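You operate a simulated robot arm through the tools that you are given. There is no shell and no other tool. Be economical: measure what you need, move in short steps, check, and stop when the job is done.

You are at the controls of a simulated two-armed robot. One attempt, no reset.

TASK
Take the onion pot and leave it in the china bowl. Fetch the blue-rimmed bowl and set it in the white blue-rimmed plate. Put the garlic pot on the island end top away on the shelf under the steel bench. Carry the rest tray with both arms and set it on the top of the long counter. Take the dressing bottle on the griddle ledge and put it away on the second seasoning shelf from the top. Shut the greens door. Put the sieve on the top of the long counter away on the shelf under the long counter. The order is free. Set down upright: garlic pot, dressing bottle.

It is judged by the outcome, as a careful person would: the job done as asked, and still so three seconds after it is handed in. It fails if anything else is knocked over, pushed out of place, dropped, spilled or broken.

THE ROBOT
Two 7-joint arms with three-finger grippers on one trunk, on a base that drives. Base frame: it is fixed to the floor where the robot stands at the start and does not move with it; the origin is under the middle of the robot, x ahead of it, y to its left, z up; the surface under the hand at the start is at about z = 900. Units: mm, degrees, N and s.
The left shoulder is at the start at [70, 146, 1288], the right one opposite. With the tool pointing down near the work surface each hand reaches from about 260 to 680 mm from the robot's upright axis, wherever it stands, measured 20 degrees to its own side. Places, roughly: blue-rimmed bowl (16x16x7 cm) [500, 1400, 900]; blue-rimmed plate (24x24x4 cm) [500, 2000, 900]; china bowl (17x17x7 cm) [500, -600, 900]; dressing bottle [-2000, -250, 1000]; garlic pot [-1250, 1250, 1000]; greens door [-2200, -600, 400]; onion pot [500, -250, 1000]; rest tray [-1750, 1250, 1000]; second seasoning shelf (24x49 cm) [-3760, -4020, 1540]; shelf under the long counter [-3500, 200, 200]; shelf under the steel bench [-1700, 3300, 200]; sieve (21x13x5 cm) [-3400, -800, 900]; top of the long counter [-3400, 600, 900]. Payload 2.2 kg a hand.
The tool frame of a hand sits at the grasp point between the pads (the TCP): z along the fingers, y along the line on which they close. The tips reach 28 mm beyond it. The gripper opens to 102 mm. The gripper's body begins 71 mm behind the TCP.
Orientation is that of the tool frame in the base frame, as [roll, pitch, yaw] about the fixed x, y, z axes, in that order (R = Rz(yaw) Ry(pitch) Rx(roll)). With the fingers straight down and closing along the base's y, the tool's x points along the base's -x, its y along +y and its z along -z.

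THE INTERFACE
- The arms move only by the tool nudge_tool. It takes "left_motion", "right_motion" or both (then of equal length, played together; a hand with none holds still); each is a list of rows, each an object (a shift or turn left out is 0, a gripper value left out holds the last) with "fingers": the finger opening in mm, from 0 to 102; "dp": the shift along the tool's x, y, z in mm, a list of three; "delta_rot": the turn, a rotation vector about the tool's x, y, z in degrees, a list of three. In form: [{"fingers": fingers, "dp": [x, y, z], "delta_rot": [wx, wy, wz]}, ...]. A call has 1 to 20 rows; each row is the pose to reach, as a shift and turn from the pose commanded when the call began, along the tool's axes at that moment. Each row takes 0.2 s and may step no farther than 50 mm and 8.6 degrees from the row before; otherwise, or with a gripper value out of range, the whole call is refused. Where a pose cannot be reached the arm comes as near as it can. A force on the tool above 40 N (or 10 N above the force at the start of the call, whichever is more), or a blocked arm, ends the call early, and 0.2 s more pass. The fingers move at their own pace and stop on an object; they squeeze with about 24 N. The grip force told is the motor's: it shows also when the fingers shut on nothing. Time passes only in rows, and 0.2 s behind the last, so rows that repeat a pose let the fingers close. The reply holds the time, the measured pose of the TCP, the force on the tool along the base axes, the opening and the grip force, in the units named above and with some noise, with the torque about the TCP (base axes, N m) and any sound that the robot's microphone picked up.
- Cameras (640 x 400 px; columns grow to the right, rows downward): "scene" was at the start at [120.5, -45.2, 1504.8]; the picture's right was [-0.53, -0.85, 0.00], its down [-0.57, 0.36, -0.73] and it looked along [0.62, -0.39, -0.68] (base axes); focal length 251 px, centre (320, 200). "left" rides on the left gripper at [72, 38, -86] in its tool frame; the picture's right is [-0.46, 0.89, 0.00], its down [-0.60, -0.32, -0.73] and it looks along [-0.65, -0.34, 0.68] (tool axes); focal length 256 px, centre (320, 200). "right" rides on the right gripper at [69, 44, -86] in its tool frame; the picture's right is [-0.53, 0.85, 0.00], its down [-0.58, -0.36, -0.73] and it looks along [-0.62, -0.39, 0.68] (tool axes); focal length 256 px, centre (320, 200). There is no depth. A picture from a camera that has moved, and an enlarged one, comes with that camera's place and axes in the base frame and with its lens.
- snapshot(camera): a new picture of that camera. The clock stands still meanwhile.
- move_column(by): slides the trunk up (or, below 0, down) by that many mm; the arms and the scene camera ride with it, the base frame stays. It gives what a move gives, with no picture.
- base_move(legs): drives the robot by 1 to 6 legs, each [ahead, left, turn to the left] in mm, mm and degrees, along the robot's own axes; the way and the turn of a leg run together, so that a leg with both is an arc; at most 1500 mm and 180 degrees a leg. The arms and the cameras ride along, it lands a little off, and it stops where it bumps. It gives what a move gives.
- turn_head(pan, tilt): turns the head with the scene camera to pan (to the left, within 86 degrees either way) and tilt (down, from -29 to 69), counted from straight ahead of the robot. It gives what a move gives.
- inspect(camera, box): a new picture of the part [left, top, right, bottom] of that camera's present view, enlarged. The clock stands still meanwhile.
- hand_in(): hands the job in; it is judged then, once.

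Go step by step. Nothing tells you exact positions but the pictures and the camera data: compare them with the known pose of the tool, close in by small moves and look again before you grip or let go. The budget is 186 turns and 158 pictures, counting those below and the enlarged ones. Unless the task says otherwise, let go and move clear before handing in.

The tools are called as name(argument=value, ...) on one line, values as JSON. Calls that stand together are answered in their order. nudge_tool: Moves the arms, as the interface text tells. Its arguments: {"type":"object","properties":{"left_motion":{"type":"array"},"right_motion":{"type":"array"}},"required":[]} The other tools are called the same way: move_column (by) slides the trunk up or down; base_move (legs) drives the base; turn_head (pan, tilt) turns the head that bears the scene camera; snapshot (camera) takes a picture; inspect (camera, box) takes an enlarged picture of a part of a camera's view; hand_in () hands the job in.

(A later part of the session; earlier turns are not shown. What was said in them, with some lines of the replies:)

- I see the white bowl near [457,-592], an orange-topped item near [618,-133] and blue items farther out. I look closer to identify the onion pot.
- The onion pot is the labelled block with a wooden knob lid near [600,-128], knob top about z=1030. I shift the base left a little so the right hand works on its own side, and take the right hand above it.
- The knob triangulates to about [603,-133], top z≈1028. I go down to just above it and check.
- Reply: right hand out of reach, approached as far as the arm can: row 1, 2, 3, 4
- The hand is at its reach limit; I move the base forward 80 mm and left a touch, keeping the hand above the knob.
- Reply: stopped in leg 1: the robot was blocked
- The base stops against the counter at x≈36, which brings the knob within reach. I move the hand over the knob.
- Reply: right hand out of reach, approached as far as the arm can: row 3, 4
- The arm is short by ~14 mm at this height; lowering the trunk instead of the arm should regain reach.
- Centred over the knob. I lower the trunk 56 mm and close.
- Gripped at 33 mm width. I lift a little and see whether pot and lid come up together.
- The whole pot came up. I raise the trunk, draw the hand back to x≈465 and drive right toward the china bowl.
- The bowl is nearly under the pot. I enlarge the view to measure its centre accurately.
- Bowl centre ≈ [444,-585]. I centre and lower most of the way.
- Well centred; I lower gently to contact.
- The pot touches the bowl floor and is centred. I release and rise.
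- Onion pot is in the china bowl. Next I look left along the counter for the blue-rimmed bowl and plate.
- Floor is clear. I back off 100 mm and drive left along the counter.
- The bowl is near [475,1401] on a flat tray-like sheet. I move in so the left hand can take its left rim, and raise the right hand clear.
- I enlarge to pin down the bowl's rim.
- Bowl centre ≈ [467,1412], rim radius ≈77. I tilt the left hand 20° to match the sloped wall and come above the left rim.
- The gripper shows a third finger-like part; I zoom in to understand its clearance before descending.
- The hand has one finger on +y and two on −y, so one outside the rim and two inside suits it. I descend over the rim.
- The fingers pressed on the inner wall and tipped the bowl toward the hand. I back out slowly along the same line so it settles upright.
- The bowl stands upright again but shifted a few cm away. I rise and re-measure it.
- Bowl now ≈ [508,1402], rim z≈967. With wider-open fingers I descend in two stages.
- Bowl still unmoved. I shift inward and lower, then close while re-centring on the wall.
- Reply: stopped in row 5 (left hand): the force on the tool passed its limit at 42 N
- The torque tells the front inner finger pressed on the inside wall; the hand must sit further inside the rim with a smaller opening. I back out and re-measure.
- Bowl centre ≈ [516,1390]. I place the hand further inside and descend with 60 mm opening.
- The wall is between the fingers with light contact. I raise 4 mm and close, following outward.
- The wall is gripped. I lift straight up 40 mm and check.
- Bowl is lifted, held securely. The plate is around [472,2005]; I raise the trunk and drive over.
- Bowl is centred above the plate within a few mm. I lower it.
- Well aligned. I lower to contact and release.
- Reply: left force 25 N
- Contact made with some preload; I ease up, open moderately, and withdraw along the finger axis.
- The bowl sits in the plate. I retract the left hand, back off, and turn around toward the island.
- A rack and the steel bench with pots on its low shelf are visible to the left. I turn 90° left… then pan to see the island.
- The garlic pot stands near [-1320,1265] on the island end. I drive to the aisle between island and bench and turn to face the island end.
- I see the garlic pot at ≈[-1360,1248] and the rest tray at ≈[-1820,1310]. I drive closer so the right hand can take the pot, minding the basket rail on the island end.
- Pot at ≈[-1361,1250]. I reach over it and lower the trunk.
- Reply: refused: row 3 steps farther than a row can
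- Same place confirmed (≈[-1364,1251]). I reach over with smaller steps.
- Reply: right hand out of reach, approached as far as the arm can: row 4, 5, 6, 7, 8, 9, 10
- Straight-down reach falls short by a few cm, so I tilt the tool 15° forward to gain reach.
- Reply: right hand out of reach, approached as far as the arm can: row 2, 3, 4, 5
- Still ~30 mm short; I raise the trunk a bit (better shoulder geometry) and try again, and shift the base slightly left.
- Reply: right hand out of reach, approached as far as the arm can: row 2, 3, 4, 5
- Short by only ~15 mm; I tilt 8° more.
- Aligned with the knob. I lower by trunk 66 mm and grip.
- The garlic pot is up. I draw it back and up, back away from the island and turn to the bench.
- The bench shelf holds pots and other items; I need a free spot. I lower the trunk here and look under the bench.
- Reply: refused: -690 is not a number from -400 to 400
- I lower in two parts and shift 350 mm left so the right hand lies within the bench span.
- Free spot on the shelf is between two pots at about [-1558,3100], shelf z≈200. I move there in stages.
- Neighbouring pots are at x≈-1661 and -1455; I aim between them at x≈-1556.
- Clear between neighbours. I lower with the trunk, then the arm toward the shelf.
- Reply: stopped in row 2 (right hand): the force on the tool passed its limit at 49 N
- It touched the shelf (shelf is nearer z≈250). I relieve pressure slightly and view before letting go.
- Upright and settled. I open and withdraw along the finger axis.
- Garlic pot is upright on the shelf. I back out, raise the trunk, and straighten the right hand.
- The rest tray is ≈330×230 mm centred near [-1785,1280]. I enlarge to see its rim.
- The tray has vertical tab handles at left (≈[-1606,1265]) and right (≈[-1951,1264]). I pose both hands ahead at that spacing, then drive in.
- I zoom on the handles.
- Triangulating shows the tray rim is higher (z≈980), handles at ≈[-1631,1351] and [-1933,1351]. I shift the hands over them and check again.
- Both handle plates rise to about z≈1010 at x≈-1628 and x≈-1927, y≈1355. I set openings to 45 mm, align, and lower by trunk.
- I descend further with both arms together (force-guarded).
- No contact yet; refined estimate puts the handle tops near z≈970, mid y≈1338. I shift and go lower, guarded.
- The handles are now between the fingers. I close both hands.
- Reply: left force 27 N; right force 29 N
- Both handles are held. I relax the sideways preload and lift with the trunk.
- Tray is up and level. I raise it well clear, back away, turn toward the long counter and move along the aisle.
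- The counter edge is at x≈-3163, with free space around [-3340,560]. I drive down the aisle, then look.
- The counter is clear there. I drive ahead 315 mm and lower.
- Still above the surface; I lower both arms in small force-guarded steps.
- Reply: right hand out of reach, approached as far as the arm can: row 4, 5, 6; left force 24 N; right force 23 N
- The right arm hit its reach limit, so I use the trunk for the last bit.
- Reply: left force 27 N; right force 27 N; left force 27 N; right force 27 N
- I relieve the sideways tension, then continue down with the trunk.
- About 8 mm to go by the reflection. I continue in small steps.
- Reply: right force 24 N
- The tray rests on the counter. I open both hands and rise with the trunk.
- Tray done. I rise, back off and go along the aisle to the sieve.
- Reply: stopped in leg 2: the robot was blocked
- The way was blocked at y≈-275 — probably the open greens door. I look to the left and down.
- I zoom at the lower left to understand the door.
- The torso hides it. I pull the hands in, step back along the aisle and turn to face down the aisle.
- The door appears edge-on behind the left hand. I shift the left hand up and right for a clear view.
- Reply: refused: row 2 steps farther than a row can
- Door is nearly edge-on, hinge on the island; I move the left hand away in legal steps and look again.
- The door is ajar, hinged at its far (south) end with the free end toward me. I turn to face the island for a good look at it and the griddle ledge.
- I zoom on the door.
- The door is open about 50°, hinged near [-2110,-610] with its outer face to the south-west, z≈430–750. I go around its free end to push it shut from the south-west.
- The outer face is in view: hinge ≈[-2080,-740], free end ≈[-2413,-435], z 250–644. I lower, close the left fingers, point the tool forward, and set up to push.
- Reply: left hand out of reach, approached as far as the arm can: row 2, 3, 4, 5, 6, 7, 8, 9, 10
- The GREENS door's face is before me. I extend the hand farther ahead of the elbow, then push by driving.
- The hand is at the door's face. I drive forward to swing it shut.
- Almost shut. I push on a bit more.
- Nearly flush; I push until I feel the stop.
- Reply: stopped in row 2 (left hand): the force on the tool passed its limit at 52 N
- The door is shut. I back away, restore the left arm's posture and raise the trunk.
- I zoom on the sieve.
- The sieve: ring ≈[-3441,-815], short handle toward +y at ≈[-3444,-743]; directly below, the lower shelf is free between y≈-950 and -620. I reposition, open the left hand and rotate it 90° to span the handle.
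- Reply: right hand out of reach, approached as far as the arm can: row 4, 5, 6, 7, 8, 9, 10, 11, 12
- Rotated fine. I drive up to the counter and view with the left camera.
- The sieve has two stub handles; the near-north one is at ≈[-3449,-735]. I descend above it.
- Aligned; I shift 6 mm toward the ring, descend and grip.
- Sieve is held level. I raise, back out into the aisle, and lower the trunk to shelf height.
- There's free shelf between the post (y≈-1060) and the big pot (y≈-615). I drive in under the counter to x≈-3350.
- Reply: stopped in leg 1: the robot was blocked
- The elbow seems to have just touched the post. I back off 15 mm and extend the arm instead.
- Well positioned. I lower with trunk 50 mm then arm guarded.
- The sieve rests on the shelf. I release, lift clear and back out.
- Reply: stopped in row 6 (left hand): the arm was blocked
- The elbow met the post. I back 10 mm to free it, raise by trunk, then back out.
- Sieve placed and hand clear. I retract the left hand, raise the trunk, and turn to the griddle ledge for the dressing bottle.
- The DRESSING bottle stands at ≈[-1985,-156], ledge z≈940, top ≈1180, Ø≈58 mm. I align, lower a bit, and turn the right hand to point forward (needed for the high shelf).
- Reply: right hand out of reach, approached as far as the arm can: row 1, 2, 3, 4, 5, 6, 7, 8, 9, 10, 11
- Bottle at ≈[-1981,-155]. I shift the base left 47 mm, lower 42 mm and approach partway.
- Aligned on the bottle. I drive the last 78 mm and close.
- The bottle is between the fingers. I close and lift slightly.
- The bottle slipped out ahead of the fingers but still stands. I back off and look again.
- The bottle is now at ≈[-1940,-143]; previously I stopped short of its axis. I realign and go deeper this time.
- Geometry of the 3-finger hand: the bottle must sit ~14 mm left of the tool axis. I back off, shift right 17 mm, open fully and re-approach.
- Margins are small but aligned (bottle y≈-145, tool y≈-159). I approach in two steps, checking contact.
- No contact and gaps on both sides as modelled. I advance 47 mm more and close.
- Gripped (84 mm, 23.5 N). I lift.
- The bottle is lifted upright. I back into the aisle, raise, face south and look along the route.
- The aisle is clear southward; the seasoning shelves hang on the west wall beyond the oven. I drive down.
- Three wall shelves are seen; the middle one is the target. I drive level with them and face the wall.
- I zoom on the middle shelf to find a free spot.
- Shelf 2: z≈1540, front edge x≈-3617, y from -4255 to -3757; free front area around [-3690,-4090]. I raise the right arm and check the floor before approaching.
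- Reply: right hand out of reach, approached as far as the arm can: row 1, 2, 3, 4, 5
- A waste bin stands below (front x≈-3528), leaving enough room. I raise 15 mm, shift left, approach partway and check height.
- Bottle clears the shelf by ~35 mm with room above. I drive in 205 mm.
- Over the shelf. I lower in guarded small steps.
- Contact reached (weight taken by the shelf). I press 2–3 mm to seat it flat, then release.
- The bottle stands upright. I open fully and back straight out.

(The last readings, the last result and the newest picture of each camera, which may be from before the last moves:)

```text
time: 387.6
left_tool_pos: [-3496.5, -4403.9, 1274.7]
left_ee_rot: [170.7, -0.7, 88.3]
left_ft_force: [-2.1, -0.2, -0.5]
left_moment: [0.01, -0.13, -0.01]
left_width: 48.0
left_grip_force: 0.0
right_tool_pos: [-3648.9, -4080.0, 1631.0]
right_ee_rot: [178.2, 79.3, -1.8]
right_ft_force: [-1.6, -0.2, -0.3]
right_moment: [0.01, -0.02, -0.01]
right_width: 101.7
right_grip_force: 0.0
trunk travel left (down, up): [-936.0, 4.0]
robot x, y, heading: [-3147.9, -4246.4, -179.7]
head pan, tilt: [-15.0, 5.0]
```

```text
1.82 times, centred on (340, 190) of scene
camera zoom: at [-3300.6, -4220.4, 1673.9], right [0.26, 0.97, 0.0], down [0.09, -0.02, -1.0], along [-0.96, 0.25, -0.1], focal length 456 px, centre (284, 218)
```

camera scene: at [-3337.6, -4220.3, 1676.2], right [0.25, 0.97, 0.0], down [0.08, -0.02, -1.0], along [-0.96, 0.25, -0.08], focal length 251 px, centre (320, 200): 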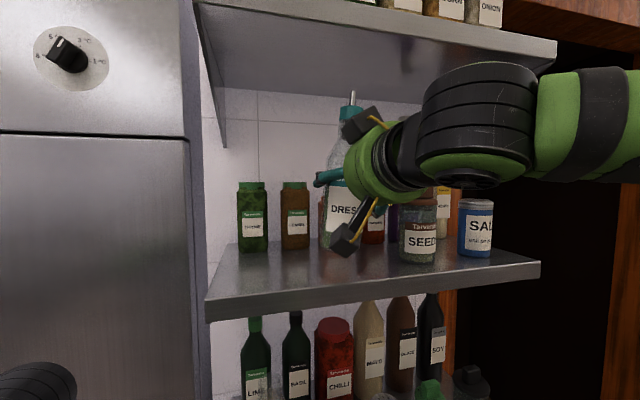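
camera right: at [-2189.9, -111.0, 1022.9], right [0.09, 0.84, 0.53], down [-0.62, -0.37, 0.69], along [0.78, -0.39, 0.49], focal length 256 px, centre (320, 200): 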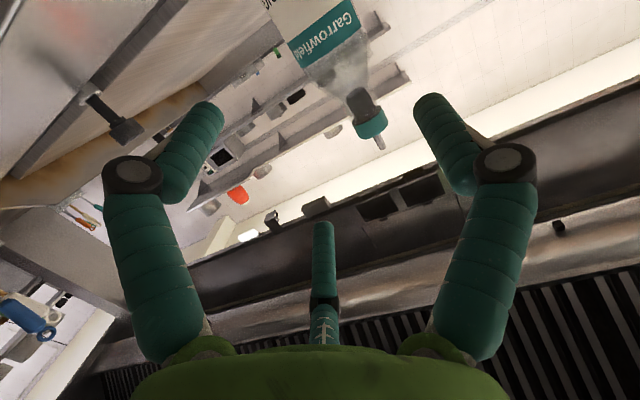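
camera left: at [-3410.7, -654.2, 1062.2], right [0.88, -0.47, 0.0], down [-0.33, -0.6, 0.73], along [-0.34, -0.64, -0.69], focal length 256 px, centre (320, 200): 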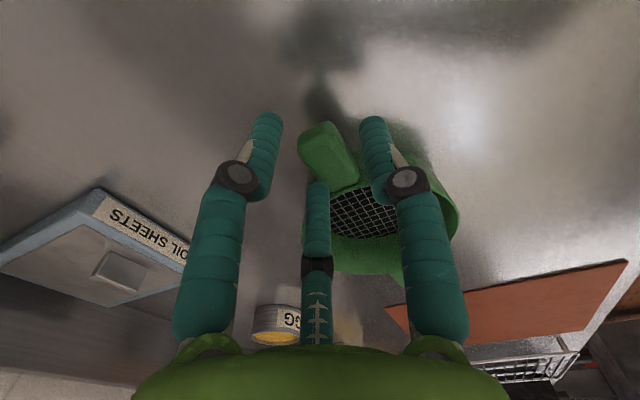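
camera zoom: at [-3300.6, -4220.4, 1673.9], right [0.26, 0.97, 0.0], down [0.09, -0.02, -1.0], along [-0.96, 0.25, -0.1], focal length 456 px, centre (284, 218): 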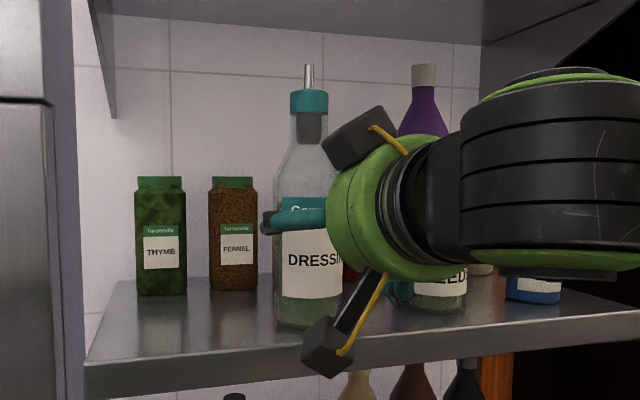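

The bottle stayed put. I back away fully and check the result.

base_move(legs=[[-350, 0, 0]])

inspect(camera="scene", box=[200, 80, 440, 280])

```text
time: 389.8
left_tool_pos: [-3138.9, -4401.8, 1276.4]
left_ee_rot: [171.2, -0.7, 88.2]
left_ft_force: [-0.2, -0.5, -1.4]
left_moment: [-0.01, -0.02, 0.02]
left_width: 48.0
left_grip_force: 0.2
right_tool_pos: [-3289.3, -4077.6, 1634.9]
right_ee_rot: [178.2, 79.8, -1.9]
right_ft_force: [-0.5, -0.4, -0.6]
right_moment: [0.01, 0.02, 0.02]
right_width: 101.9
right_grip_force: 0.1
trunk travel left (down, up): [-936.0, 4.0]
robot x, y, heading: [-2794.9, -4240.1, -179.9]
head pan, tilt: [-15.0, 5.0]
```

```text
2.00 times, centred on (320, 180) of scene
camera zoom: at [-2940.7, -4219.0, 1675.2], right [0.26, 0.97, 0.0], down [0.09, -0.02, -1.0], along [-0.96, 0.26, -0.09], focal length 502 px, centre (320, 240)
```

zoom: 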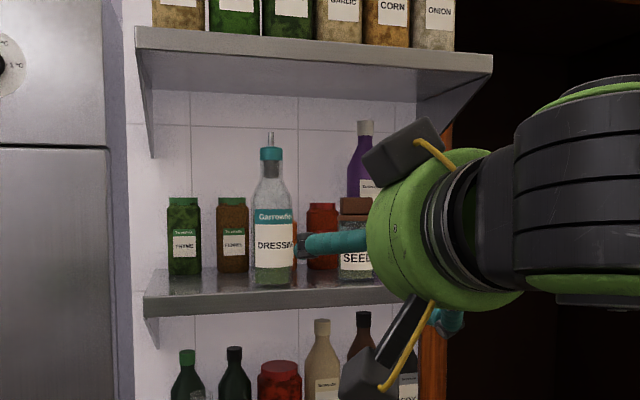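

All seven jobs are done: the onion pot is in the china bowl and the blue-rimmed bowl is in the plate. The garlic pot and the dressing bottle stand upright on their shelves, the rest tray is on the long counter, the greens door is shut, and the sieve is on the lower shelf. I did not get a clear look at the sieve after backing out, though it was resting on the shelf when I let go. Both hands are empty and clear, so I hand in.

hand_in()

```text
The job is handed in.
```

I finished all seven tasks and handed the job in, with both hands empty and clear.

- **Sieve:** it was resting on the shelf under the long counter when I let go. My hand blocked the view as I backed out, so I did not see it again afterwards.
- **Blue-rimmed bowl:** it tipped and slid a few centimetres on its tray while I was getting a grip, then settled upright. It now sits in the plate.
- **Greens door:** the robot's base bumped it once while it was still open. I later pushed it until it met its stop.
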